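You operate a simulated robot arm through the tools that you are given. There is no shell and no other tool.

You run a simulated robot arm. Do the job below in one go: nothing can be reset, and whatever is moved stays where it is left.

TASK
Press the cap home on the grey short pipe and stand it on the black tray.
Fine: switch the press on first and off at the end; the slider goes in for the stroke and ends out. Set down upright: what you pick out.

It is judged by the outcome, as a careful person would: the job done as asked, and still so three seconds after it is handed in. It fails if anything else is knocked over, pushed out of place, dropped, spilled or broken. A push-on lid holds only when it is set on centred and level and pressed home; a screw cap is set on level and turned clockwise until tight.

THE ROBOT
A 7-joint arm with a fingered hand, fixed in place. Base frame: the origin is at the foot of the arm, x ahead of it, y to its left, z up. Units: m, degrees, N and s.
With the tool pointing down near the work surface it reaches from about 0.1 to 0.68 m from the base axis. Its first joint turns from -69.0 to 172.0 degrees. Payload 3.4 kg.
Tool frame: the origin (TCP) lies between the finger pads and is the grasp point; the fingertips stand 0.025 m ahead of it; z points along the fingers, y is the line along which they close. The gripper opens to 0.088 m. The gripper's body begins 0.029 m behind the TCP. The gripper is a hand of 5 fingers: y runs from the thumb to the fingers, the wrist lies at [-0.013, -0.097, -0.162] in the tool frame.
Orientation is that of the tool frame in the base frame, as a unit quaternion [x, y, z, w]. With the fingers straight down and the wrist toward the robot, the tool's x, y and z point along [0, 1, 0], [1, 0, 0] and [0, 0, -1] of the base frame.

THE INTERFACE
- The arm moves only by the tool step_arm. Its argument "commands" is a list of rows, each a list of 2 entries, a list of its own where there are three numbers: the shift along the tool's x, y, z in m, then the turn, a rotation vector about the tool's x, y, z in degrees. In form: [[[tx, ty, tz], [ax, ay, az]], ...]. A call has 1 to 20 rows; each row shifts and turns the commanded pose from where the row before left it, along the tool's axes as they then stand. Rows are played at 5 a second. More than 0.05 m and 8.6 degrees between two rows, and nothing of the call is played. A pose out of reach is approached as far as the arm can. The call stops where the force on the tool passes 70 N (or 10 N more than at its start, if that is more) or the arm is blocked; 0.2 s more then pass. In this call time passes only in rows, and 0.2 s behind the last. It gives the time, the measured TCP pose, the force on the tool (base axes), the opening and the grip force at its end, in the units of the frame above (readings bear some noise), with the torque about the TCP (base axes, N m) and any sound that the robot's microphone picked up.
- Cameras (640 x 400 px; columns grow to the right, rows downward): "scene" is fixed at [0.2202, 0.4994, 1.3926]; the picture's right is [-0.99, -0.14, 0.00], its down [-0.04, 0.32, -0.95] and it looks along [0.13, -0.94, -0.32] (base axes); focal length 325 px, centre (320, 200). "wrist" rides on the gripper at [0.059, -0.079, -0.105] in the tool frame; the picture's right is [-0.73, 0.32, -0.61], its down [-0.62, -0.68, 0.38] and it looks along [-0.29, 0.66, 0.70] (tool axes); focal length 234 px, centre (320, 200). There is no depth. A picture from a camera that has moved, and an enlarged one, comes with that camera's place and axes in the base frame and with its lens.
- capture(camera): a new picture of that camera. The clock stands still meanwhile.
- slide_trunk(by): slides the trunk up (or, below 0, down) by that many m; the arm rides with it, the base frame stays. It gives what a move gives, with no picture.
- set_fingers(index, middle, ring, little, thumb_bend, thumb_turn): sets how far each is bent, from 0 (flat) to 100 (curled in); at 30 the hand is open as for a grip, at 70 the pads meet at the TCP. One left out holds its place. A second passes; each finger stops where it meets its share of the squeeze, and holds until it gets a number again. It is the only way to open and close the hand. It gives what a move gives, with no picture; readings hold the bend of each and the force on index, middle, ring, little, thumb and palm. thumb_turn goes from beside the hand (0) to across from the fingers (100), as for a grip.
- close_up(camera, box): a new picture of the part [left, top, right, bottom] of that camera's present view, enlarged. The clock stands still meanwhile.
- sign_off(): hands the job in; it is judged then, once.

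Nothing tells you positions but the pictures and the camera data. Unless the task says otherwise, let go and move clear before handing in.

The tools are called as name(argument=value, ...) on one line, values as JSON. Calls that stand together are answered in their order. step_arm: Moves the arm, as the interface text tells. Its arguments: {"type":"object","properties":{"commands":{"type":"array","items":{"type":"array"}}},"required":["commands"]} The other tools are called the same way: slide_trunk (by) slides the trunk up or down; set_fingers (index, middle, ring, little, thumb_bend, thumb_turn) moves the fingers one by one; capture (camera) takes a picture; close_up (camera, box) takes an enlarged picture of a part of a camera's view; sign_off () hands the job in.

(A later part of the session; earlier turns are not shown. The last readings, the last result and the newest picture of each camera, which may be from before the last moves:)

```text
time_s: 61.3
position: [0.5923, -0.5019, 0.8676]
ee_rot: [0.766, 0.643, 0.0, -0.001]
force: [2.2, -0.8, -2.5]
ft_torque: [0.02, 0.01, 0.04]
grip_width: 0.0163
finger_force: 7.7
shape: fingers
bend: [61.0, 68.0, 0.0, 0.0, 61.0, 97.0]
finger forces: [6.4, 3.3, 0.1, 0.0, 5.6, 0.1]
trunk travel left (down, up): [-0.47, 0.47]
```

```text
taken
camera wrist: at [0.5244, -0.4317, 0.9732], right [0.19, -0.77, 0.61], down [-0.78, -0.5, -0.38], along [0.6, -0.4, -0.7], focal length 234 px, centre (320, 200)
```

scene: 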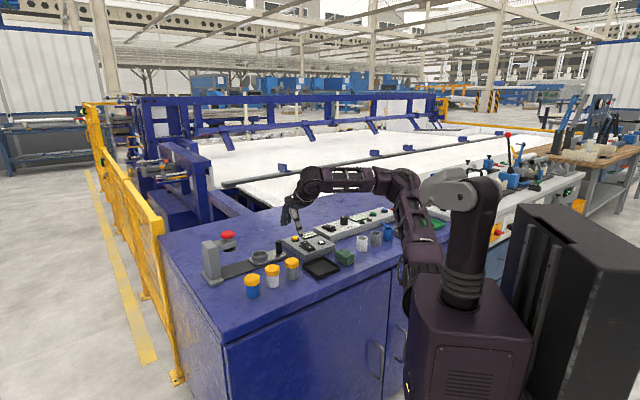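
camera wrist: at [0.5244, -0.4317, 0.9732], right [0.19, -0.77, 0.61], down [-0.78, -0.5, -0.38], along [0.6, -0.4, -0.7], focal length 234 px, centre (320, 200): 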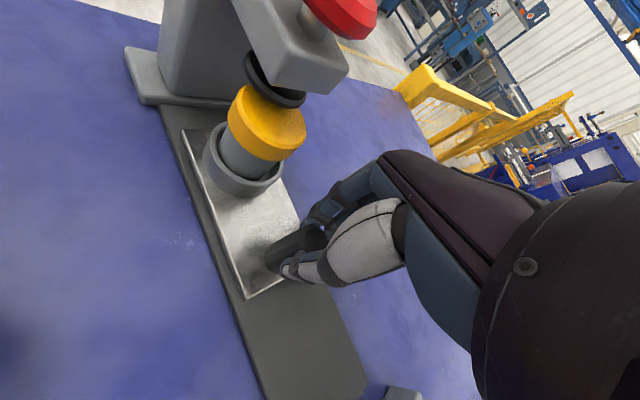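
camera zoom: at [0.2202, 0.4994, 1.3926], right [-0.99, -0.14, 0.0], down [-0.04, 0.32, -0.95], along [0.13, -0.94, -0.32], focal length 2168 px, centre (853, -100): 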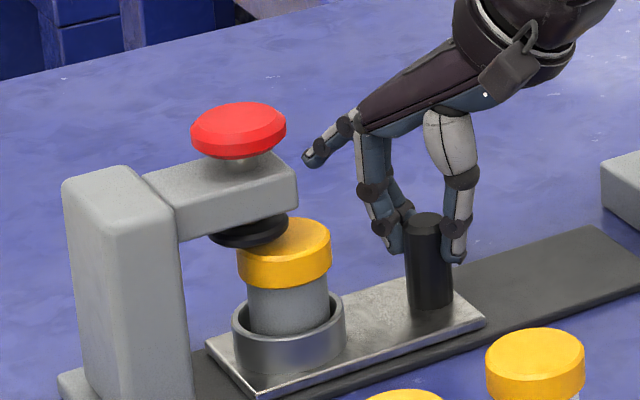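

The cap is entering under the ram with clearance. Continue in ~1 cm rows to the end stop.

step_arm(commands=[[[0.008, 0.006, 0], [0, 0, 0]]])

step_arm(commands=[[[0.0064, 0.0048, 0], [0, 0, 0]]])

close_up(camera="scene", box=[200, 215, 280, 275])

capture(camera="wrist")

```text
time_s: 61.7
position: [0.5995, -0.4963, 0.868]
ee_rot: [0.766, 0.643, -0.001, -0.001]
force: [3.9, 0.1, -3.4]
ft_torque: [0.0, -0.05, 0.0]
grip_width: 0.0163
finger_force: 8.2
shape: fingers
bend: [71.0, 68.0, 0.0, 0.0, 61.0, 97.0]
finger forces: [6.3, 3.1, 0.0, 0.0, 5.2, 0.1]
trunk travel left (down, up): [-0.47, 0.47]
```

```text
time_s: 62.1
position: [0.6051, -0.4908, 0.8688]
ee_rot: [0.766, 0.643, 0.0, 0.0]
force: [0.4, -1.3, -3.9]
ft_torque: [-0.02, 0.04, 0.04]
grip_width: 0.0162
finger_force: 7.7
shape: fingers
bend: [71.0, 71.0, 0.0, 0.0, 61.0, 97.0]
finger forces: [5.6, 3.2, 0.1, 0.0, 6.3, 0.0]
trunk travel left (down, up): [-0.47, 0.47]
```

```text
6.67 times, centred on (240, 245) of scene
camera zoom: at [0.2202, 0.4994, 1.3926], right [-0.99, -0.14, 0.0], down [-0.04, 0.32, -0.95], along [0.13, -0.94, -0.32], focal length 2168 px, centre (853, -100)
```

zoom: 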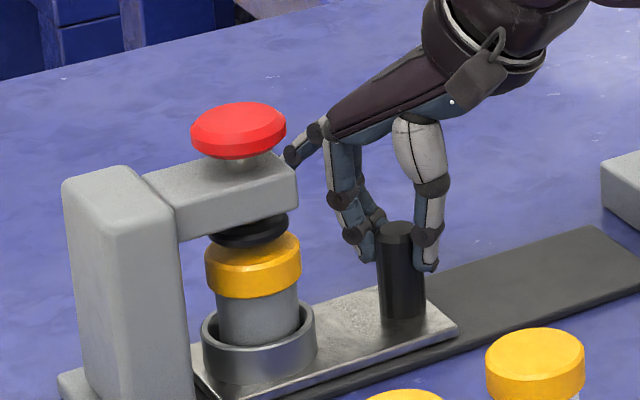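

```text
taken
camera wrist: at [0.5371, -0.4201, 0.9734], right [0.19, -0.77, 0.61], down [-0.78, -0.5, -0.38], along [0.6, -0.4, -0.7], focal length 234 px, centre (320, 200)
```

wrist: 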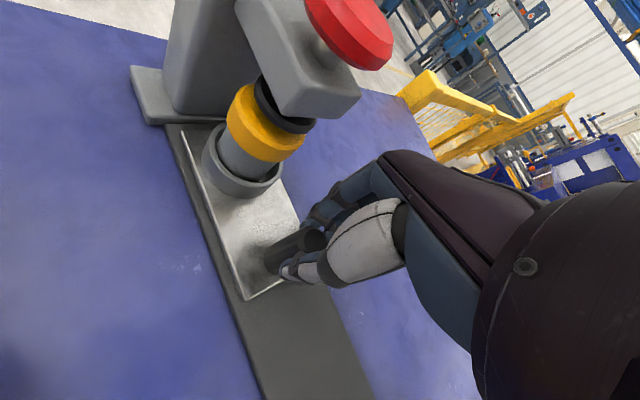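

The cap is nearly centred under the ram. I nudge on to feel the end stop.

step_arm(commands=[[[0.0032, 0.0024, 0], [0, 0, 0]]])

step_arm(commands=[[[0.0032, 0.0024, 0], [0, 0, 0]]])

close_up(camera="scene", box=[200, 215, 280, 275])

close_up(camera="wrist", box=[120, 60, 360, 320])

```text
time_s: 62.5
position: [0.606, -0.4898, 0.8671]
ee_rot: [0.766, 0.642, 0.0, -0.001]
force: [-3.0, -4.0, -2.9]
ft_torque: [-0.07, 0.14, 0.02]
grip_width: 0.0166
finger_force: 7.3
shape: fingers
bend: [71.0, 71.0, 0.0, 0.0, 60.0, 98.0]
finger forces: [3.8, 4.0, 0.0, 0.0, 7.5, 0.1]
trunk travel left (down, up): [-0.47, 0.47]
```

```text
time_s: 62.9
position: [0.6088, -0.4879, 0.8683]
ee_rot: [0.766, 0.643, 0.0, -0.001]
force: [-4.9, -7.4, 0.1]
ft_torque: [-0.13, 0.13, 0.06]
grip_width: 0.0156
finger_force: 7.5
shape: fingers
bend: [71.0, 71.0, 0.0, 0.0, 58.0, 99.0]
finger forces: [2.5, 4.1, 0.1, 0.0, 8.3, 0.1]
trunk travel left (down, up): [-0.47, 0.47]
```

```text
6.67 times, centred on (240, 245) of scene
camera zoom: at [0.2202, 0.4994, 1.3926], right [-0.99, -0.14, 0.0], down [-0.04, 0.32, -0.95], along [0.13, -0.94, -0.32], focal length 2168 px, centre (853, -100)
```

zoom: 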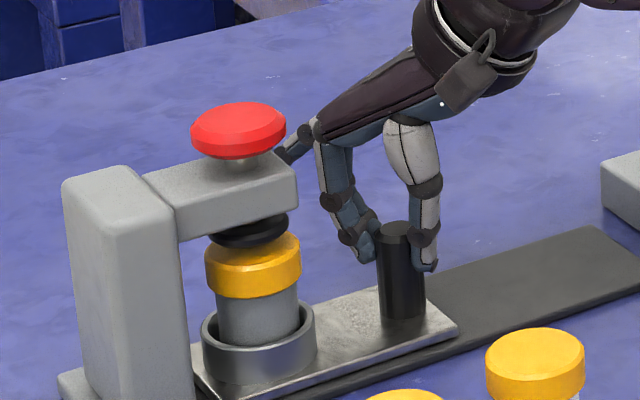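

```text
1.54 times, centred on (240, 190) of wrist
camera zoom: at [0.541, -0.4166, 0.9738], right [0.19, -0.77, 0.61], down [-0.78, -0.49, -0.38], along [0.6, -0.4, -0.7], focal length 360 px, centre (443, 215)
```

zoom: 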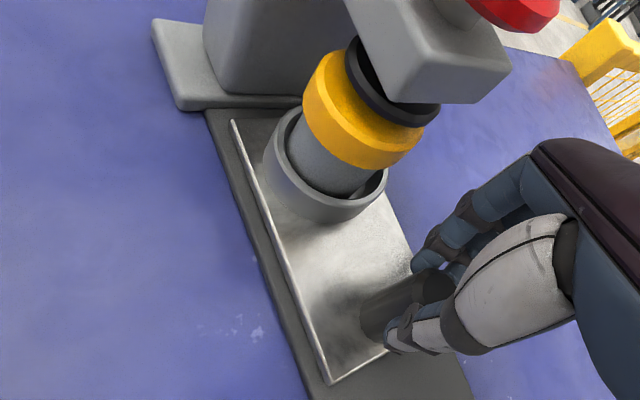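

The slider is at its end stop and the cap sits coaxially under the ram. I release the handle — fingers first so the thumb keeps it pressed in — then rise away.

set_fingers(index=48, middle=48)

set_fingers(thumb_bend=42)

close_up(camera="scene", box=[200, 215, 280, 275])

close_up(camera="wrist", box=[120, 60, 360, 320])

```text
time_s: 63.9
position: [0.609, -0.4864, 0.87]
ee_rot: [0.766, 0.643, 0.0, 0.001]
force: [-6.3, 1.4, 0.7]
ft_torque: [0.02, 0.13, 0.02]
grip_width: 0.0356
finger_force: 3.0
shape: fingers
bend: [48.0, 48.0, 0.0, 0.0, 59.0, 97.0]
finger forces: [0.0, 0.1, 0.0, 0.0, 5.5, 0.0]
trunk travel left (down, up): [-0.47, 0.47]
```

```text
time_s: 64.9
position: [0.6099, -0.4845, 0.8678]
ee_rot: [0.766, 0.643, 0.0, 0.0]
force: [0.2, 0.7, -0.3]
ft_torque: [-0.01, 0.03, 0.02]
grip_width: 0.0524
finger_force: 0.0
shape: fingers
bend: [48.0, 48.0, 0.0, 0.0, 42.0, 97.0]
finger forces: [0.1, 0.0, 0.0, 0.0, 0.1, 0.0]
trunk travel left (down, up): [-0.47, 0.47]
```

```text
6.67 times, centred on (240, 245) of scene
camera zoom: at [0.2202, 0.4994, 1.3926], right [-0.99, -0.14, 0.0], down [-0.04, 0.32, -0.95], along [0.13, -0.94, -0.32], focal length 2168 px, centre (853, -100)
```

zoom: 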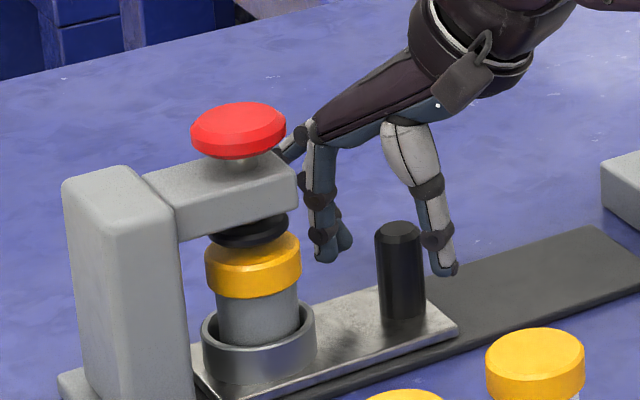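

```text
1.54 times, centred on (240, 190) of wrist
camera zoom: at [0.5421, -0.4145, 0.9739], right [0.19, -0.77, 0.61], down [-0.78, -0.5, -0.38], along [0.6, -0.4, -0.7], focal length 360 px, centre (443, 215)
```

zoom: 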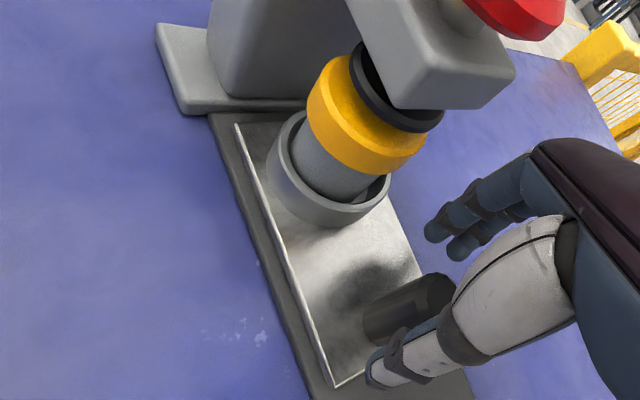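

Released with the slider staying in. I rise clear, turn toward the console, and look at the press, ram and buttons again.

step_arm(commands=[[[0, 0, -0.03], [0, 0, 0]], [[0, 0, -0.04], [0, 0, 0]], [[0, 0, -0.04], [0, 0, 0]], [[0, 0, -0.03], [0, 0, 0]]])

close_up(camera="wrist", box=[100, 0, 340, 200])

close_up(camera="scene", box=[200, 220, 320, 275])

```text
time_s: 65.9
position: [0.6074, -0.4813, 1.0081]
ee_rot: [0.765, 0.643, 0.001, 0.0]
force: [0.3, 0.3, 0.0]
ft_torque: [-0.02, 0.01, 0.04]
grip_width: 0.0521
finger_force: 0.0
shape: fingers
bend: [48.0, 48.0, 0.0, 0.0, 42.0, 97.0]
finger forces: [0.1, 0.1, 0.1, 0.1, 0.0, 0.1]
out of reach, approached as far as the arm can: row 4
trunk travel left (down, up): [-0.47, 0.47]
```

```text
2.00 times, centred on (220, 100) of wrist
camera zoom: at [0.5396, -0.411, 1.1131], right [0.19, -0.77, 0.61], down [-0.78, -0.5, -0.38], along [0.6, -0.4, -0.7], focal length 468 px, centre (520, 400)
```

zoom: 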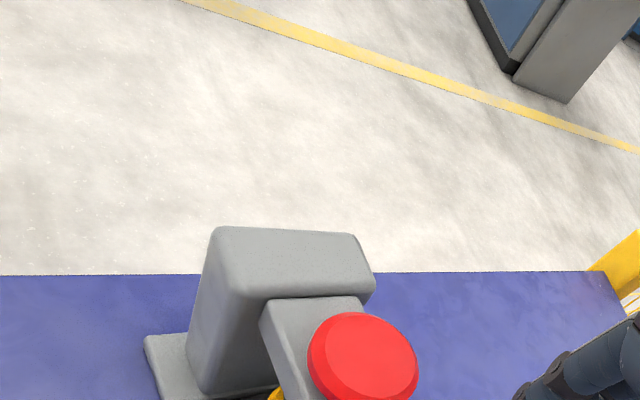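

```text
5.33 times, centred on (260, 248) of scene
camera zoom: at [0.2202, 0.4994, 1.3926], right [-0.99, -0.14, 0.0], down [-0.04, 0.32, -0.95], along [0.13, -0.94, -0.32], focal length 1735 px, centre (640, -53)
```

zoom: 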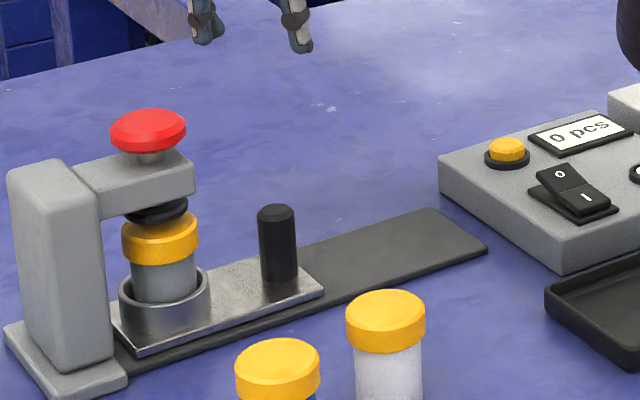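

I zoom in on the red head and the yellow button to judge what each does.

close_up(camera="scene", box=[216, 234, 246, 264])

close_up(camera="scene", box=[284, 230, 314, 255])

close_up(camera="wrist", box=[200, 130, 360, 260])

```text
13.33 times, centred on (231, 249) of scene
camera zoom: at [0.2202, 0.4994, 1.3926], right [-0.99, -0.14, 0.0], down [-0.04, 0.32, -0.95], along [0.13, -0.94, -0.32], focal length 4336 px, centre (1507, -453)
```

zoom: 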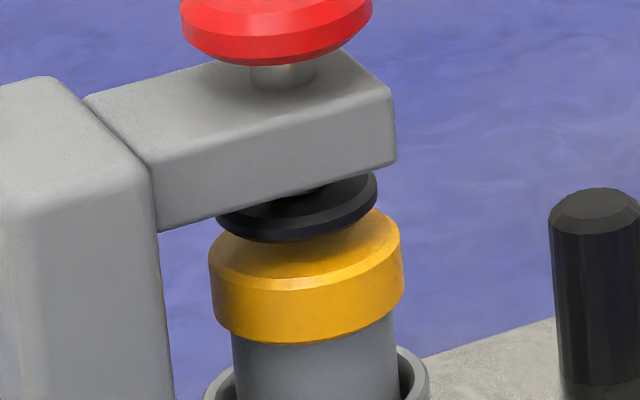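

```text
16.00 times, centred on (299, 242) of scene
camera zoom: at [0.2202, 0.4994, 1.3926], right [-0.99, -0.14, 0.0], down [-0.04, 0.32, -0.95], along [0.13, -0.94, -0.32], focal length 5204 px, centre (656, -480)
```

zoom: 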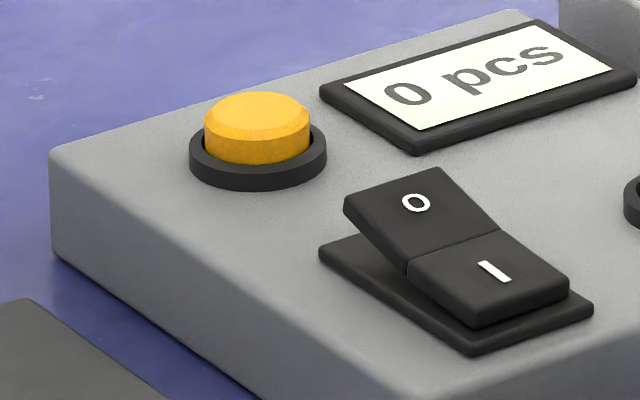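

```text
3.08 times, centred on (280, 195) of wrist
camera zoom: at [0.5396, -0.411, 1.1131], right [0.19, -0.77, 0.61], down [-0.78, -0.5, -0.38], along [0.6, -0.4, -0.7], focal length 720 px, centre (443, 215)
```

zoom: 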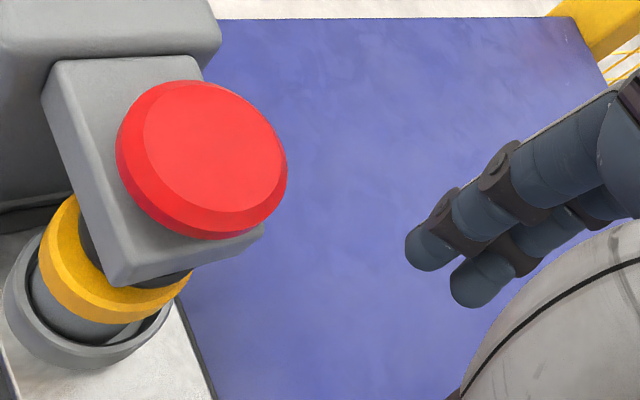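

The red head, rod and black pad look like one plunger through the arm. I'll test that gently: close the fingertips into a firm point, hover over the red head, then press only a millimetre or two and see whether the pad follows.

set_fingers(index=70, middle=70, thumb_bend=70)

step_arm(commands=[[[0, -0.02, 0], [0, 0, 7.7]], [[0, 0, 0], [0, 0, 7.7]], [[0, 0, 0], [0, 0, 7.6]]])

capture(camera="wrist")

close_up(camera="scene", box=[190, 180, 290, 270])

```text
time_s: 66.9
position: [0.6081, -0.483, 1.007]
ee_rot: [0.765, 0.644, 0.0, -0.001]
force: [-0.2, 0.0, 0.1]
ft_torque: [0.02, 0.01, 0.03]
grip_width: 0.0
finger_force: 0.0
shape: fingers
bend: [70.0, 70.0, 0.0, 0.0, 70.0, 97.0]
finger forces: [0.1, 0.1, 0.1, 0.1, 0.0, 0.1]
trunk travel left (down, up): [-0.47, 0.47]
```

```text
time_s: 67.7
position: [0.5874, -0.4795, 1.0061]
ee_rot: [0.879, 0.477, 0.0, 0.001]
force: [0.1, -0.5, 0.2]
ft_torque: [-0.03, -0.01, 0.01]
grip_width: 0.0
finger_force: 0.0
shape: fingers
bend: [70.0, 70.0, 0.0, 0.0, 70.0, 97.0]
finger forces: [0.0, 0.0, 0.1, 0.1, 0.0, 0.0]
trunk travel left (down, up): [-0.47, 0.47]
```

```text
taken
camera wrist: at [0.5533, -0.3878, 1.1124], right [-0.13, -0.78, 0.61], down [-0.91, -0.15, -0.38], along [0.39, -0.6, -0.7], focal length 234 px, centre (320, 200)
```

wrist: 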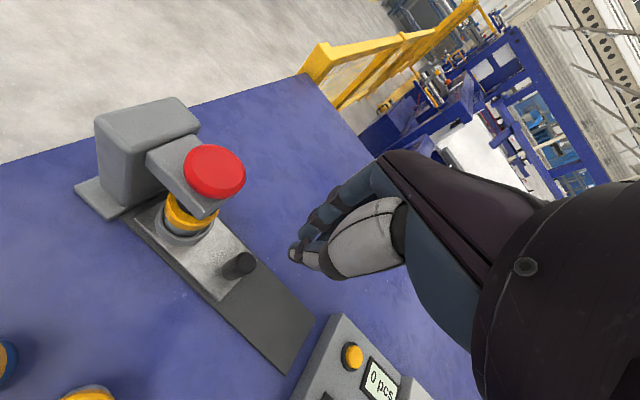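

```text
4.44 times, centred on (240, 225) of scene
camera zoom: at [0.2202, 0.4994, 1.3926], right [-0.99, -0.14, 0.0], down [-0.04, 0.32, -0.95], along [0.13, -0.94, -0.32], focal length 1446 px, centre (676, 89)
```

zoom: 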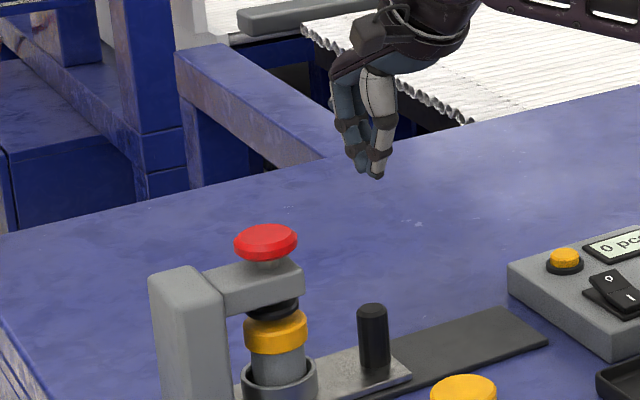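

Fingertips are pinched to a point 29 mm ahead of the TCP. I move over the red head at this height.

step_arm(commands=[[[0.0252, 0.0119, 0], [0, 0, 0]], [[0.0252, 0.0119, 0], [0, 0, 0]], [[0.0252, 0.0119, 0], [0, 0, 0]]])

capture(camera="wrist")

close_up(camera="scene", box=[190, 190, 280, 270])

```text
time_s: 68.5
position: [0.6456, -0.4401, 1.0051]
ee_rot: [0.879, 0.477, 0.0, 0.0]
force: [-0.3, -0.3, -0.2]
ft_torque: [0.03, 0.0, -0.02]
grip_width: 0.0001
finger_force: 0.0
shape: fingers
bend: [70.0, 70.0, 0.0, 0.0, 70.0, 97.0]
finger forces: [0.1, 0.0, 0.0, 0.0, 0.1, 0.0]
out of reach, approached as far as the arm can: row 3
trunk travel left (down, up): [-0.47, 0.47]
```

```text
taken
camera wrist: at [0.6111, -0.3476, 1.1099], right [-0.13, -0.78, 0.61], down [-0.91, -0.15, -0.38], along [0.39, -0.6, -0.7], focal length 234 px, centre (320, 200)
```

wrist: 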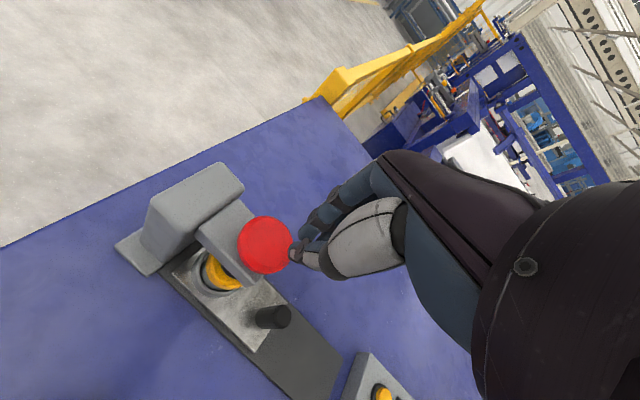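

```text
5.00 times, centred on (235, 230) of scene
camera zoom: at [0.2202, 0.4994, 1.3926], right [-0.99, -0.14, 0.0], down [-0.04, 0.32, -0.95], along [0.13, -0.94, -0.32], focal length 1626 px, centre (745, 50)
```

zoom: 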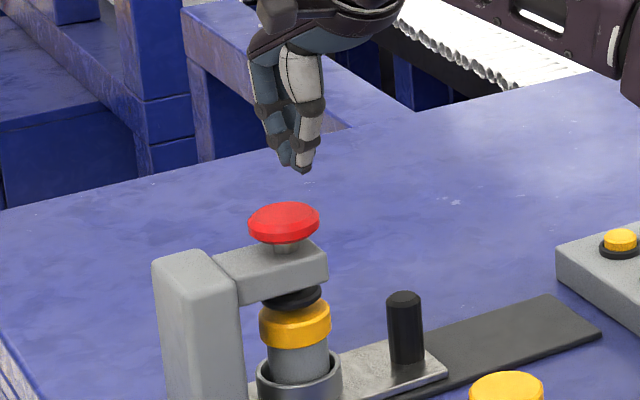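

The arm is 14 mm short here. I back off, lower the trunk by 0.08 m while keeping the hand high, and come in again for more reach.

step_arm(commands=[[[0, -0.03, 0], [0, 0, 0]], [[0, -0.03, -0.02], [0, 0, 0]], [[0, 0, -0.03], [0, 0, 0]], [[0, 0, -0.03], [0, 0, 0]]])

slide_trunk(by=-0.08)

capture(camera="scene")

```text
time_s: 69.5
position: [0.5952, -0.4042, 1.0867]
ee_rot: [0.879, 0.478, 0.0, 0.0]
force: [0.2, 0.4, -0.9]
ft_torque: [-0.03, -0.01, -0.04]
grip_width: 0.0001
finger_force: 0.1
shape: fingers
bend: [70.0, 70.0, 0.0, 0.0, 70.0, 97.0]
finger forces: [0.0, 0.0, 0.0, 0.0, 0.0, 0.1]
trunk travel left (down, up): [-0.47, 0.47]
```

```text
time_s: 70.7
position: [0.5955, -0.4049, 1.0045]
ee_rot: [0.878, 0.478, 0.001, 0.0]
force: [0.2, -1.2, -0.1]
ft_torque: [0.03, 0.02, -0.04]
grip_width: 0.0
finger_force: 0.0
shape: fingers
bend: [70.0, 70.0, 0.0, 0.0, 70.0, 97.0]
finger forces: [0.1, 0.1, 0.0, 0.0, 0.2, 0.1]
trunk travel left (down, up): [-0.39, 0.55]
```

```text
taken
```

scene: 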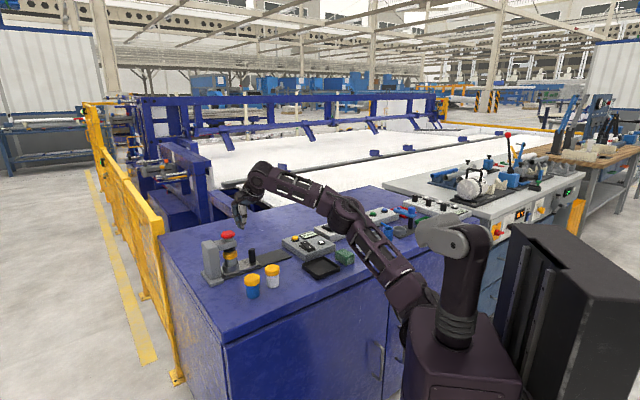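

step_arm(commands=[[[0.003, 0.0235, 0], [0, 0, 0]], [[0.003, 0.0235, 0], [0, 0, 0]], [[0.0026, 0.0225, 0], [0, 0, 0]]])

close_up(camera="wrist", box=[180, 150, 400, 320])

close_up(camera="scene", box=[190, 190, 280, 270])

```text
time_s: 71.5
position: [0.6167, -0.422, 0.9985]
ee_rot: [0.878, 0.478, 0.0, 0.0]
force: [0.7, -0.4, 1.0]
ft_torque: [0.0, 0.0, -0.01]
grip_width: 0.0004
finger_force: 0.1
shape: fingers
bend: [70.0, 70.0, 0.0, 0.0, 70.0, 97.0]
finger forces: [0.0, 0.1, 0.0, 0.1, 0.0, 0.0]
out of reach, approached as far as the arm can: row 2, 3
trunk travel left (down, up): [-0.39, 0.55]
```

```text
2.35 times, centred on (290, 235) of wrist
camera zoom: at [0.583, -0.33, 1.1034], right [-0.12, -0.79, 0.61], down [-0.91, -0.15, -0.38], along [0.39, -0.6, -0.7], focal length 551 px, centre (391, 118)
```

zoom: 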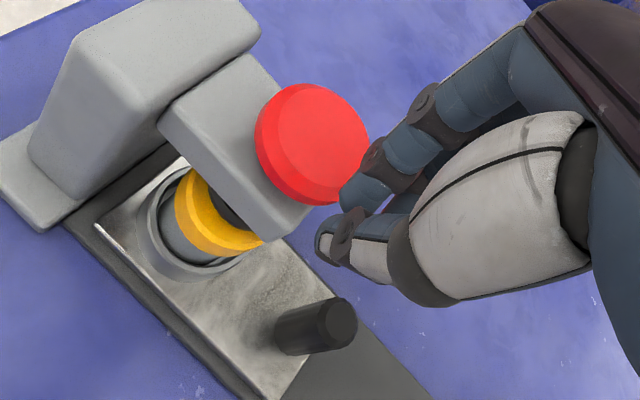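

```text
5.00 times, centred on (235, 230) of scene
camera zoom: at [0.2202, 0.4994, 1.3926], right [-0.99, -0.14, 0.0], down [-0.04, 0.32, -0.95], along [0.13, -0.94, -0.32], focal length 1626 px, centre (745, 50)
```

zoom: 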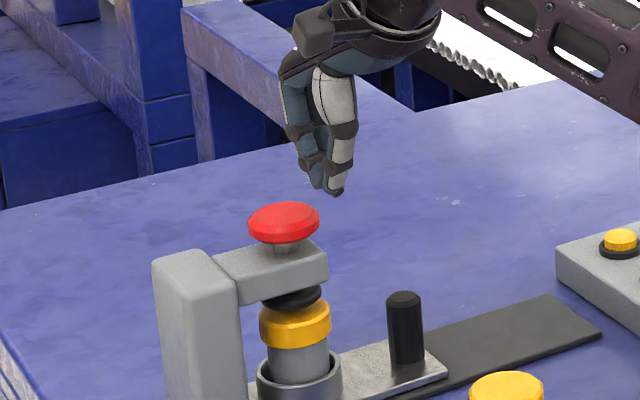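

Lowering made it worse, so the shoulder sits below the wrist; raising the trunk is what adds reach. I back off a little and raise the trunk 0.2 m.

step_arm(commands=[[[0, -0.03, 0], [0, 0, 0]], [[0, -0.03, 0], [0, 0, 0]]])

slide_trunk(by=0.2)

step_arm(commands=[[[0, 0, 0.03], [0, 0, 0]], [[0, 0, 0.04], [0, 0, 0]], [[0, 0, 0.04], [0, 0, 0]], [[0, 0, 0.04], [0, 0, 0]]])

capture(camera="scene")

```text
time_s: 72.0
position: [0.5672, -0.3902, 0.9987]
ee_rot: [0.879, 0.477, 0.0, 0.0]
force: [-0.6, 0.7, 0.6]
ft_torque: [0.02, 0.0, 0.0]
grip_width: 0.0
finger_force: 0.1
shape: fingers
bend: [70.0, 70.0, 0.0, 0.0, 70.0, 97.0]
finger forces: [0.0, 0.1, 0.0, 0.0, 0.0, 0.1]
trunk travel left (down, up): [-0.39, 0.55]
```

```text
time_s: 74.2
position: [0.5662, -0.3888, 1.1968]
ee_rot: [0.879, 0.477, 0.0, 0.0]
force: [1.1, -0.4, -0.7]
ft_torque: [-0.01, 0.02, -0.02]
grip_width: 0.0
finger_force: 0.1
shape: fingers
bend: [70.0, 70.0, 0.0, 0.0, 70.0, 97.0]
finger forces: [0.0, 0.0, 0.0, 0.0, 0.1, 0.1]
trunk travel left (down, up): [-0.59, 0.35]
```

```text
time_s: 75.2
position: [0.5681, -0.3899, 1.0469]
ee_rot: [0.879, 0.477, 0.001, 0.0]
force: [0.2, -0.3, 0.7]
ft_torque: [0.02, 0.03, 0.02]
grip_width: 0.0001
finger_force: 0.1
shape: fingers
bend: [70.0, 70.0, 0.0, 0.0, 70.0, 97.0]
finger forces: [0.0, 0.0, 0.0, 0.1, 0.0, 0.0]
trunk travel left (down, up): [-0.59, 0.35]
```

```text
taken
```

scene: 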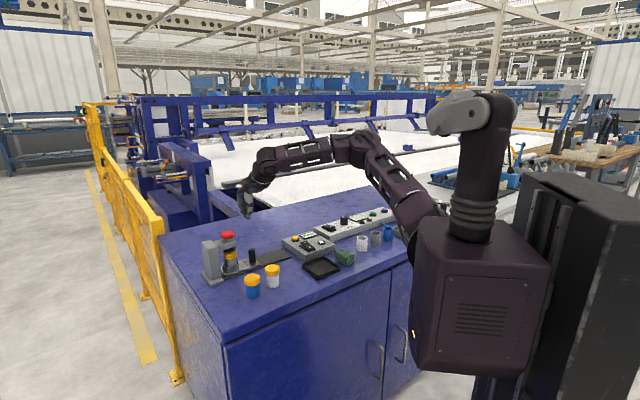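

Much better arm posture. Moving over the red head again.

step_arm(commands=[[[0.0027, 0.0252, 0], [0, 0, 0]], [[0.0027, 0.0252, 0], [0, 0, 0]], [[0.0027, 0.0252, 0.02], [0, 0, 0]], [[0.0028, 0.0252, 0.027], [0, 0, 0]]])

close_up(camera="wrist", box=[180, 150, 400, 320])

close_up(camera="scene", box=[190, 190, 280, 270])

```text
time_s: 76.2
position: [0.6589, -0.4334, 0.9994]
ee_rot: [0.878, 0.478, 0.0, 0.0]
force: [-0.1, 1.1, 0.6]
ft_torque: [-0.01, -0.01, -0.03]
grip_width: 0.0
finger_force: 0.1
shape: fingers
bend: [70.0, 70.0, 0.0, 0.0, 70.0, 97.0]
finger forces: [0.1, 0.1, 0.0, 0.0, 0.1, 0.1]
trunk travel left (down, up): [-0.59, 0.35]
```

```text
2.35 times, centred on (290, 235) of wrist
camera zoom: at [0.6239, -0.343, 1.1054], right [-0.12, -0.78, 0.61], down [-0.91, -0.15, -0.38], along [0.39, -0.6, -0.7], focal length 551 px, centre (391, 118)
```

zoom: 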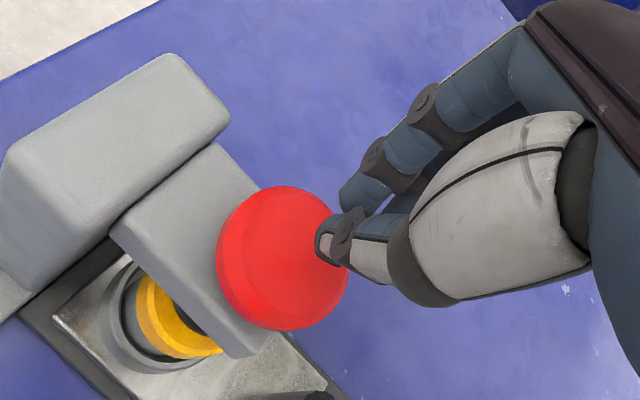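

```text
5.00 times, centred on (235, 230) of scene
camera zoom: at [0.2202, 0.4994, 1.3926], right [-0.99, -0.14, 0.0], down [-0.04, 0.32, -0.95], along [0.13, -0.94, -0.32], focal length 1626 px, centre (745, 50)
```

zoom: 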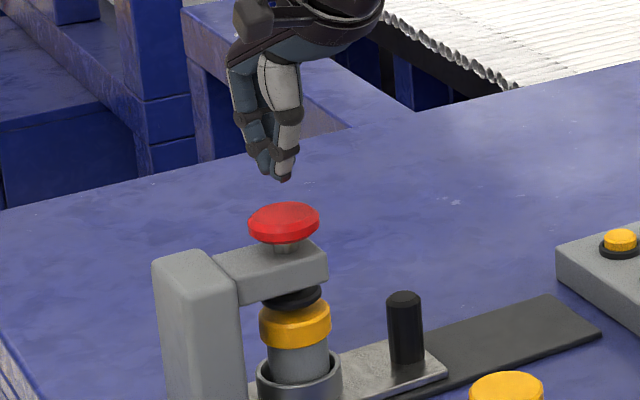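

Well centred over the red head, about 28 mm above. I lower close, then feel for contact in small steps.

step_arm(commands=[[[0, 0, 0.012], [0, 0, 0]], [[0, 0, 0.01], [0, 0, 0]]])

step_arm(commands=[[[0, 0, 0.003], [0, 0, 0]]])

step_arm(commands=[[[0, 0, 0.002], [0, 0, 0]]])

close_up(camera="scene", box=[205, 215, 255, 265])

close_up(camera="wrist", box=[220, 150, 400, 300])

```text
time_s: 76.8
position: [0.6564, -0.4357, 0.9798]
ee_rot: [0.878, 0.478, 0.0, 0.0]
force: [0.2, 0.9, -0.2]
ft_torque: [0.02, -0.01, -0.02]
grip_width: 0.0001
finger_force: 0.1
shape: fingers
bend: [70.0, 70.0, 0.0, 0.0, 70.0, 97.0]
finger forces: [0.0, 0.1, 0.1, 0.0, 0.0, 0.0]
trunk travel left (down, up): [-0.59, 0.35]
```

```text
time_s: 77.2
position: [0.6565, -0.4355, 0.9768]
ee_rot: [0.878, 0.478, 0.0, -0.001]
force: [1.0, 1.3, -0.6]
ft_torque: [0.02, -0.01, 0.0]
grip_width: 0.0
finger_force: 0.1
shape: fingers
bend: [70.0, 70.0, 0.0, 0.0, 70.0, 97.0]
finger forces: [0.0, 0.0, 0.0, 0.0, 0.0, 0.0]
trunk travel left (down, up): [-0.59, 0.35]
```

```text
time_s: 77.6
position: [0.6573, -0.4361, 0.974]
ee_rot: [0.879, 0.477, 0.0, 0.0]
force: [-0.3, 0.2, 0.7]
ft_torque: [-0.03, 0.04, 0.02]
grip_width: 0.0001
finger_force: 0.4
shape: fingers
bend: [70.0, 70.0, 0.0, 0.0, 70.0, 98.0]
finger forces: [0.1, 0.0, 0.0, 0.0, 0.3, 0.1]
trunk travel left (down, up): [-0.59, 0.35]
```

```text
8.00 times, centred on (230, 240) of scene
camera zoom: at [0.2202, 0.4994, 1.3926], right [-0.99, -0.14, 0.0], down [-0.04, 0.32, -0.95], along [0.13, -0.94, -0.32], focal length 2602 px, centre (1040, -120)
```

zoom: 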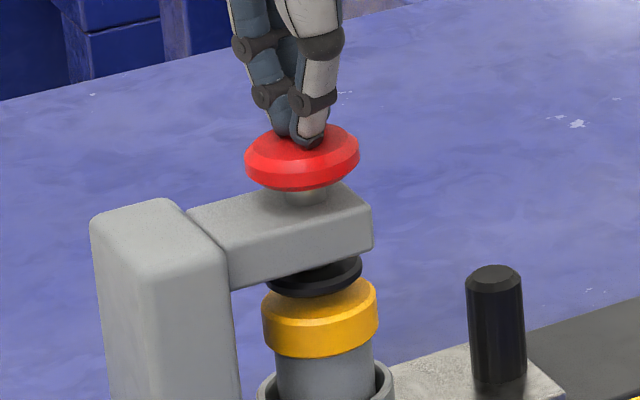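

```text
2.67 times, centred on (310, 225) of wrist
camera zoom: at [0.6224, -0.3438, 1.0798], right [-0.12, -0.78, 0.61], down [-0.91, -0.15, -0.38], along [0.39, -0.6, -0.7], focal length 624 px, centre (347, 133)
```

zoom: 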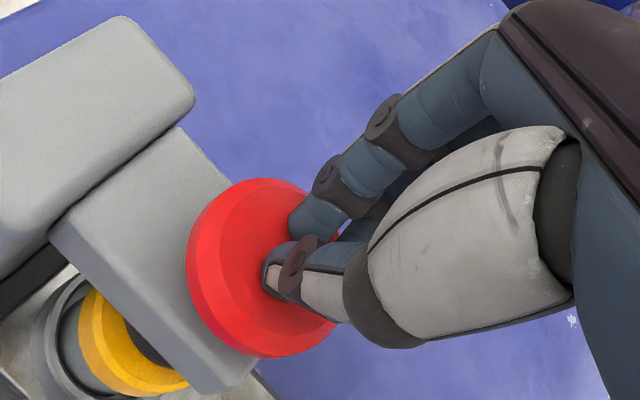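

Just touching. I press 2–3 mm and compare the mushroom and pad positions.

step_arm(commands=[[[0, 0, 0.0015], [0, 0, 0]], [[0, 0, 0.0015], [0, 0, 0]]])

close_up(camera="scene", box=[205, 215, 255, 265])

```text
time_s: 78.2
position: [0.6557, -0.4355, 0.9712]
ee_rot: [0.879, 0.477, 0.002, 0.0]
force: [-0.2, -0.3, 0.5]
ft_torque: [0.02, 0.02, -0.01]
grip_width: 0.0002
finger_force: 0.3
shape: fingers
bend: [70.0, 70.0, 0.0, 0.0, 70.0, 98.0]
finger forces: [0.1, 0.1, 0.0, 0.1, 1.2, 0.0]
trunk travel left (down, up): [-0.59, 0.35]
```

```text
8.00 times, centred on (230, 240) of scene
camera zoom: at [0.2202, 0.4994, 1.3926], right [-0.99, -0.14, 0.0], down [-0.04, 0.32, -0.95], along [0.13, -0.94, -0.32], focal length 2602 px, centre (1040, -120)
```

zoom: 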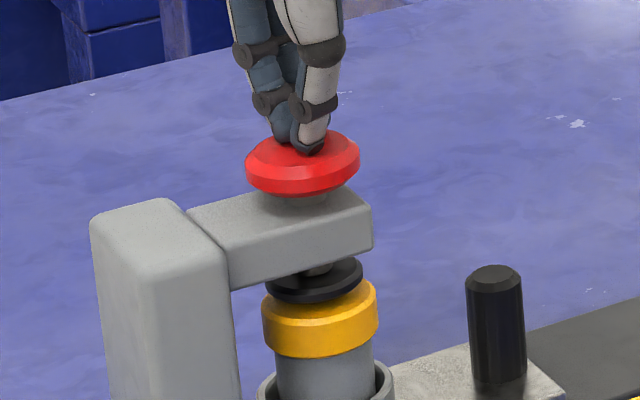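

The pad follows the red head: it is a hand plunger. I press on in small steps, watching force and the cap.

step_arm(commands=[[[0, 0, 0.002], [0, 0, 0]], [[0, 0, 0.0015], [0, 0, 0]]])

step_arm(commands=[[[0, 0, 0.0015], [0, 0, 0]], [[0, 0, 0.0015], [0, 0, 0]]])

close_up(camera="scene", box=[205, 215, 255, 265])

```text
time_s: 78.8
position: [0.6562, -0.4342, 0.9681]
ee_rot: [0.879, 0.477, 0.0, 0.0]
force: [0.3, -0.4, 2.0]
ft_torque: [-0.01, 0.03, 0.01]
grip_width: 0.0
finger_force: 1.0
shape: fingers
bend: [70.0, 70.0, 0.0, 0.0, 70.0, 98.0]
finger forces: [0.1, 0.0, 0.1, 0.1, 1.7, 0.0]
trunk travel left (down, up): [-0.59, 0.35]
```

```text
time_s: 79.4
position: [0.6564, -0.4345, 0.9653]
ee_rot: [0.879, 0.477, 0.001, 0.0]
force: [-0.5, -0.3, 4.9]
ft_torque: [0.08, 0.06, -0.01]
grip_width: 0.0
finger_force: 2.2
shape: fingers
bend: [70.0, 70.0, 0.0, 0.0, 70.0, 98.0]
finger forces: [0.4, 0.1, 0.0, 0.0, 4.9, 0.1]
trunk travel left (down, up): [-0.59, 0.35]
```

```text
8.00 times, centred on (230, 240) of scene
camera zoom: at [0.2202, 0.4994, 1.3926], right [-0.99, -0.14, 0.0], down [-0.04, 0.32, -0.95], along [0.13, -0.94, -0.32], focal length 2602 px, centre (1040, -120)
```

zoom: 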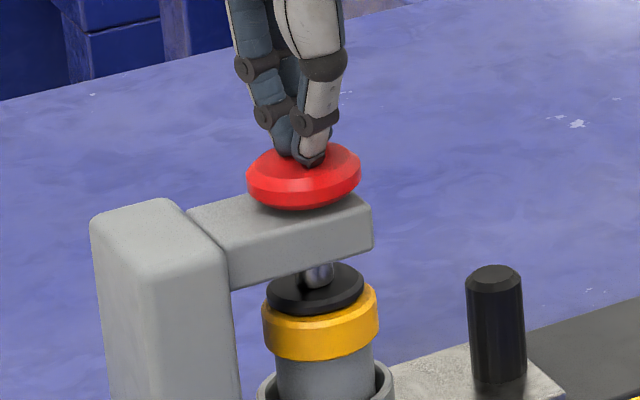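

The pad has met the cap and it is starting to seat (≈5 N). Continue.

step_arm(commands=[[[0, 0, 0.0015], [0, 0, 0]], [[0, 0, 0.0015], [0, 0, 0]]])

close_up(camera="scene", box=[205, 215, 255, 265])

```text
time_s: 80.0
position: [0.6549, -0.4336, 0.9621]
ee_rot: [0.878, 0.478, 0.001, 0.001]
force: [0.1, 0.3, 4.9]
ft_torque: [0.05, 0.03, -0.02]
grip_width: 0.0
finger_force: 3.1
shape: fingers
bend: [70.0, 70.0, 0.0, 0.0, 70.0, 98.0]
finger forces: [1.1, 0.3, 0.0, 0.0, 4.7, 0.0]
trunk travel left (down, up): [-0.59, 0.35]
```

```text
8.00 times, centred on (230, 240) of scene
camera zoom: at [0.2202, 0.4994, 1.3926], right [-0.99, -0.14, 0.0], down [-0.04, 0.32, -0.95], along [0.13, -0.94, -0.32], focal length 2602 px, centre (1040, -120)
```

zoom: 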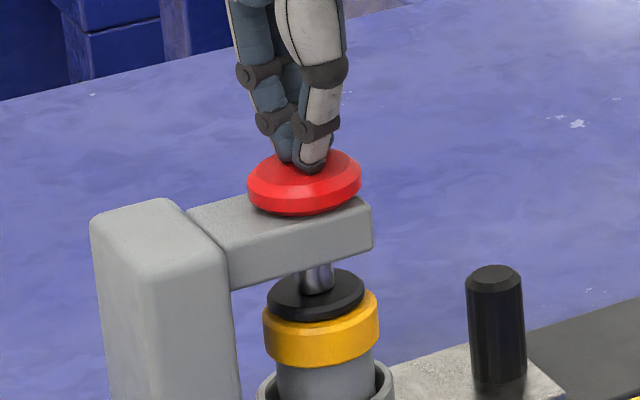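

The cap is going down smoothly. Continue until it bottoms out.

step_arm(commands=[[[0, 0, 0.0015], [0, 0, 0]], [[0, 0, 0.0015], [0, 0, 0]]])

step_arm(commands=[[[0, 0, 0.0015], [0, 0, 0]], [[0, 0, 0.001], [0, 0, 0]]])

close_up(camera="scene", box=[205, 215, 255, 265])

close_up(camera="scene", box=[284, 225, 334, 260])

```text
time_s: 80.6
position: [0.6555, -0.4343, 0.9609]
ee_rot: [0.878, 0.478, 0.002, 0.002]
force: [0.7, 0.0, 6.2]
ft_torque: [0.07, -0.03, 0.01]
grip_width: 0.0
finger_force: 3.1
shape: fingers
bend: [70.0, 70.0, 0.0, 0.0, 71.0, 98.0]
finger forces: [2.4, 0.3, 0.0, 0.0, 3.7, 0.0]
trunk travel left (down, up): [-0.59, 0.35]
heard: click
```

```text
time_s: 81.2
position: [0.654, -0.4351, 0.9599]
ee_rot: [0.879, 0.477, 0.002, 0.001]
force: [2.1, -0.9, 10.9]
ft_torque: [-0.03, -0.2, -0.03]
grip_width: 0.0001
finger_force: 5.5
shape: fingers
bend: [69.0, 70.0, 0.0, 0.0, 71.0, 98.0]
finger forces: [9.8, 0.2, 0.0, 0.0, 1.2, 0.0]
trunk travel left (down, up): [-0.59, 0.35]
```

```text
8.00 times, centred on (230, 240) of scene
camera zoom: at [0.2202, 0.4994, 1.3926], right [-0.99, -0.14, 0.0], down [-0.04, 0.32, -0.95], along [0.13, -0.94, -0.32], focal length 2602 px, centre (1040, -120)
```

zoom: 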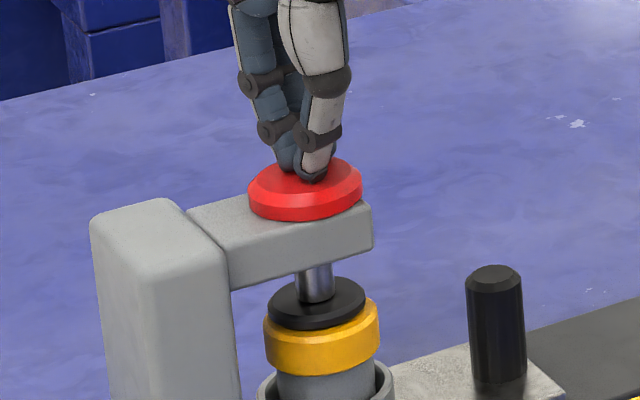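

```text
11.43 times, centred on (309, 242) of scene
camera zoom: at [0.2202, 0.4994, 1.3926], right [-0.99, -0.14, 0.0], down [-0.04, 0.32, -0.95], along [0.13, -0.94, -0.32], focal length 3717 px, centre (446, -286)
```

zoom: 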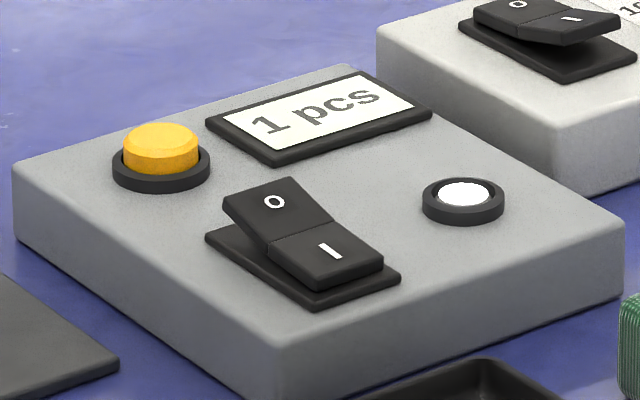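

A click was heard and the counter reads "1 pcs". I press slightly more to make sure it is fully home.

step_arm(commands=[[[0, 0, 0.001], [0, 0, 0]], [[0, 0, 0.001], [0, 0, 0]]])

close_up(camera="scene", box=[205, 215, 255, 265])

```text
time_s: 81.8
position: [0.6541, -0.4336, 0.9593]
ee_rot: [0.879, 0.477, 0.003, 0.002]
force: [4.6, -3.0, 18.8]
ft_torque: [-0.07, -0.33, -0.05]
grip_width: 0.0
finger_force: 9.0
shape: fingers
bend: [68.0, 70.0, 0.0, 0.0, 71.0, 98.0]
finger forces: [17.5, 0.1, 0.0, 0.0, 0.8, 0.0]
trunk travel left (down, up): [-0.59, 0.35]
```

```text
8.00 times, centred on (230, 240) of scene
camera zoom: at [0.2202, 0.4994, 1.3926], right [-0.99, -0.14, 0.0], down [-0.04, 0.32, -0.95], along [0.13, -0.94, -0.32], focal length 2602 px, centre (1040, -120)
```

zoom: 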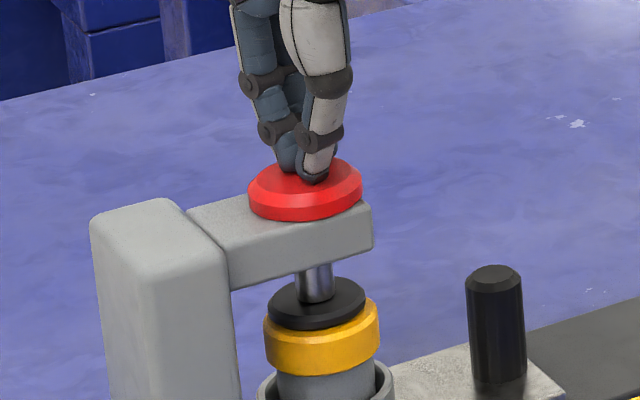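

Hard stop, no further travel: the cap is home. I lift off gently so the plunger returns.

step_arm(commands=[[[0, 0, -0.003], [0, 0, 0]], [[0, 0, -0.005], [0, 0, 0]], [[0, 0, -0.007], [0, 0, 0]], [[0, 0, -0.01], [0, 0, 0]], [[0, 0, -0.015], [0, 0, 0]]])

close_up(camera="scene", box=[205, 205, 265, 265])

capture(camera="wrist")

```text
time_s: 83.0
position: [0.6559, -0.4347, 0.9938]
ee_rot: [0.879, 0.477, 0.0, -0.001]
force: [-0.1, -1.3, 0.6]
ft_torque: [-0.02, 0.01, -0.02]
grip_width: 0.0
finger_force: 0.1
shape: fingers
bend: [70.0, 70.0, 0.0, 0.0, 70.0, 98.0]
finger forces: [0.0, 0.0, 0.0, 0.1, 0.1, 0.1]
trunk travel left (down, up): [-0.59, 0.35]
```

```text
6.67 times, centred on (235, 235) of scene
camera zoom: at [0.2202, 0.4994, 1.3926], right [-0.99, -0.14, 0.0], down [-0.04, 0.32, -0.95], along [0.13, -0.94, -0.32], focal length 2168 px, centre (887, -33)
```

zoom: 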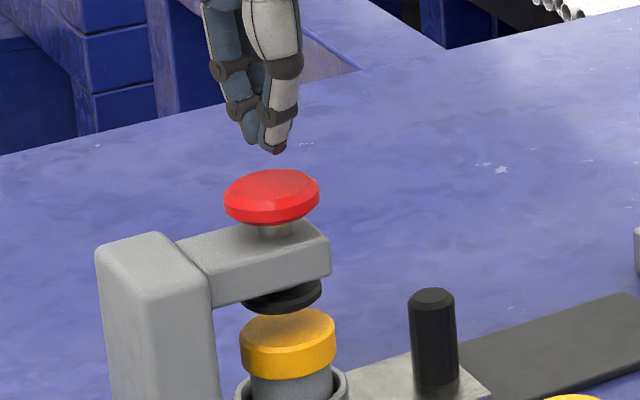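

```text
taken
camera wrist: at [0.6217, -0.3427, 1.0996], right [-0.12, -0.79, 0.61], down [-0.91, -0.15, -0.38], along [0.39, -0.6, -0.7], focal length 234 px, centre (320, 200)
```

wrist: 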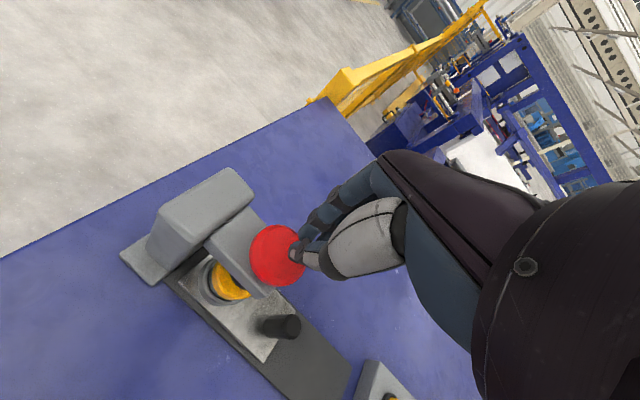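

The plunger is back up and the cap sits lower on the pipe. Now I go back to the handle to pull the slider out: move over it, turn the hand and open.

step_arm(commands=[[[0, 0, -0.03], [0, 0, 0]], [[-0.025, -0.006, 0], [0, 0, 0]], [[-0.025, -0.006, 0], [0, 0, -7.7]], [[-0.0245, -0.005, 0], [0, 0, -7.7]], [[0, 0, 0], [0, 0, -7.6]]])

set_fingers(index=46, middle=46, thumb_bend=40)

close_up(camera="wrist", box=[140, 120, 400, 340])

close_up(camera="scene", box=[205, 190, 305, 270])

```text
time_s: 84.2
position: [0.6055, -0.4895, 1.0243]
ee_rot: [0.765, 0.644, -0.001, 0.001]
force: [-0.1, -0.2, -0.1]
ft_torque: [0.0, 0.0, 0.04]
grip_width: 0.0002
finger_force: 0.1
shape: fingers
bend: [70.0, 70.0, 0.0, 0.0, 70.0, 98.0]
finger forces: [0.0, 0.0, 0.0, 0.1, 0.0, 0.0]
trunk travel left (down, up): [-0.59, 0.35]
```

```text
time_s: 85.2
position: [0.6035, -0.4895, 1.0239]
ee_rot: [0.766, 0.643, -0.001, 0.0]
force: [0.2, -0.4, 0.2]
ft_torque: [-0.01, -0.03, 0.01]
grip_width: 0.0567
finger_force: 0.1
shape: fingers
bend: [46.0, 46.0, 0.0, 0.0, 40.0, 98.0]
finger forces: [0.1, 0.0, 0.1, 0.0, 0.0, 0.0]
trunk travel left (down, up): [-0.59, 0.35]
```

```text
1.82 times, centred on (270, 230) of wrist
camera zoom: at [0.5365, -0.4196, 1.1294], right [0.19, -0.77, 0.61], down [-0.78, -0.5, -0.38], along [0.6, -0.4, -0.7], focal length 426 px, centre (411, 146)
```

zoom: 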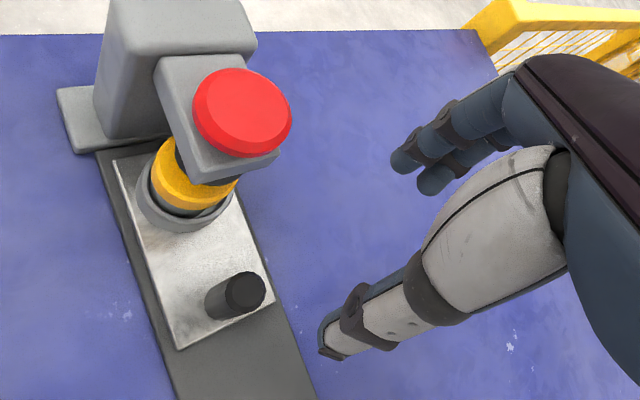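

```text
5.00 times, centred on (255, 230) of scene
camera zoom: at [0.2202, 0.4994, 1.3926], right [-0.99, -0.14, 0.0], down [-0.04, 0.32, -0.95], along [0.13, -0.94, -0.32], focal length 1626 px, centre (645, 50)
```

zoom: 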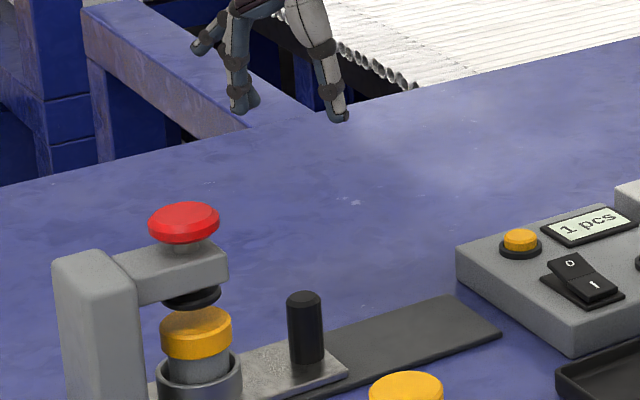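

Lowering around the handle along the same clear path as before.

step_arm(commands=[[[-0.002, -0.0025, 0.03], [0, 0, 0]], [[0, 0, 0.04], [0, 0, 0]], [[0, 0, 0.04], [0, 0, 0]], [[0, 0, 0.025], [0, 0, 0]]])

close_up(camera="wrist", box=[180, 120, 400, 320])

close_up(camera="scene", box=[205, 210, 285, 275])

```text
time_s: 86.2
position: [0.5934, -0.4896, 0.894]
ee_rot: [0.766, 0.643, 0.001, 0.002]
force: [-0.7, 0.1, 1.0]
ft_torque: [0.03, 0.03, 0.01]
grip_width: 0.0566
finger_force: 0.0
shape: fingers
bend: [46.0, 46.0, 0.0, 0.0, 40.0, 98.0]
finger forces: [0.1, 0.0, 0.0, 0.0, 0.0, 0.0]
out of reach, approached as far as the arm can: row 4
trunk travel left (down, up): [-0.59, 0.35]
```

```text
2.00 times, centred on (290, 220) of wrist
camera zoom: at [0.5263, -0.4175, 0.999], right [0.19, -0.77, 0.61], down [-0.78, -0.5, -0.38], along [0.6, -0.4, -0.69], focal length 468 px, centre (380, 160)
```

zoom: 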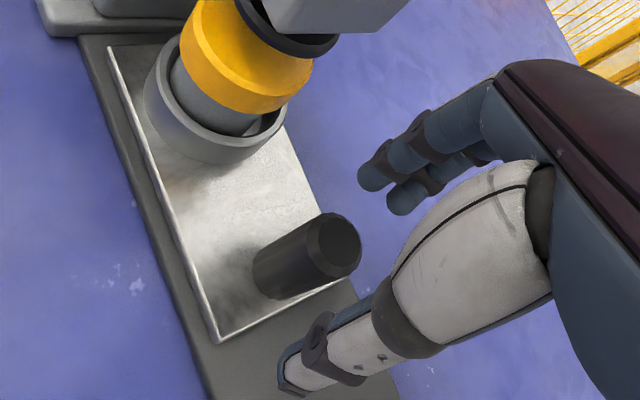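

```text
6.15 times, centred on (245, 242) of scene
camera zoom: at [0.2202, 0.4994, 1.3926], right [-0.99, -0.14, 0.0], down [-0.04, 0.32, -0.95], along [0.13, -0.94, -0.32], focal length 2002 px, centre (782, -62)
```

zoom: 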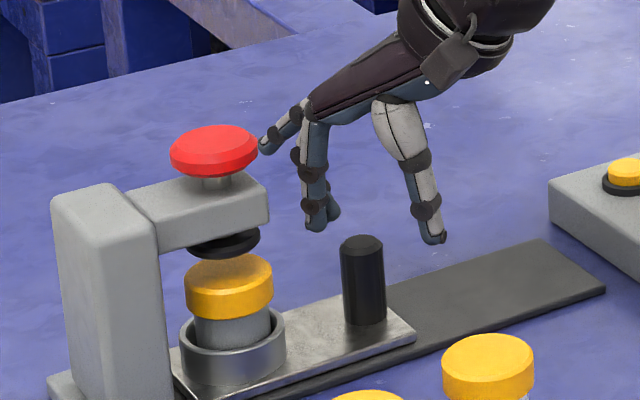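

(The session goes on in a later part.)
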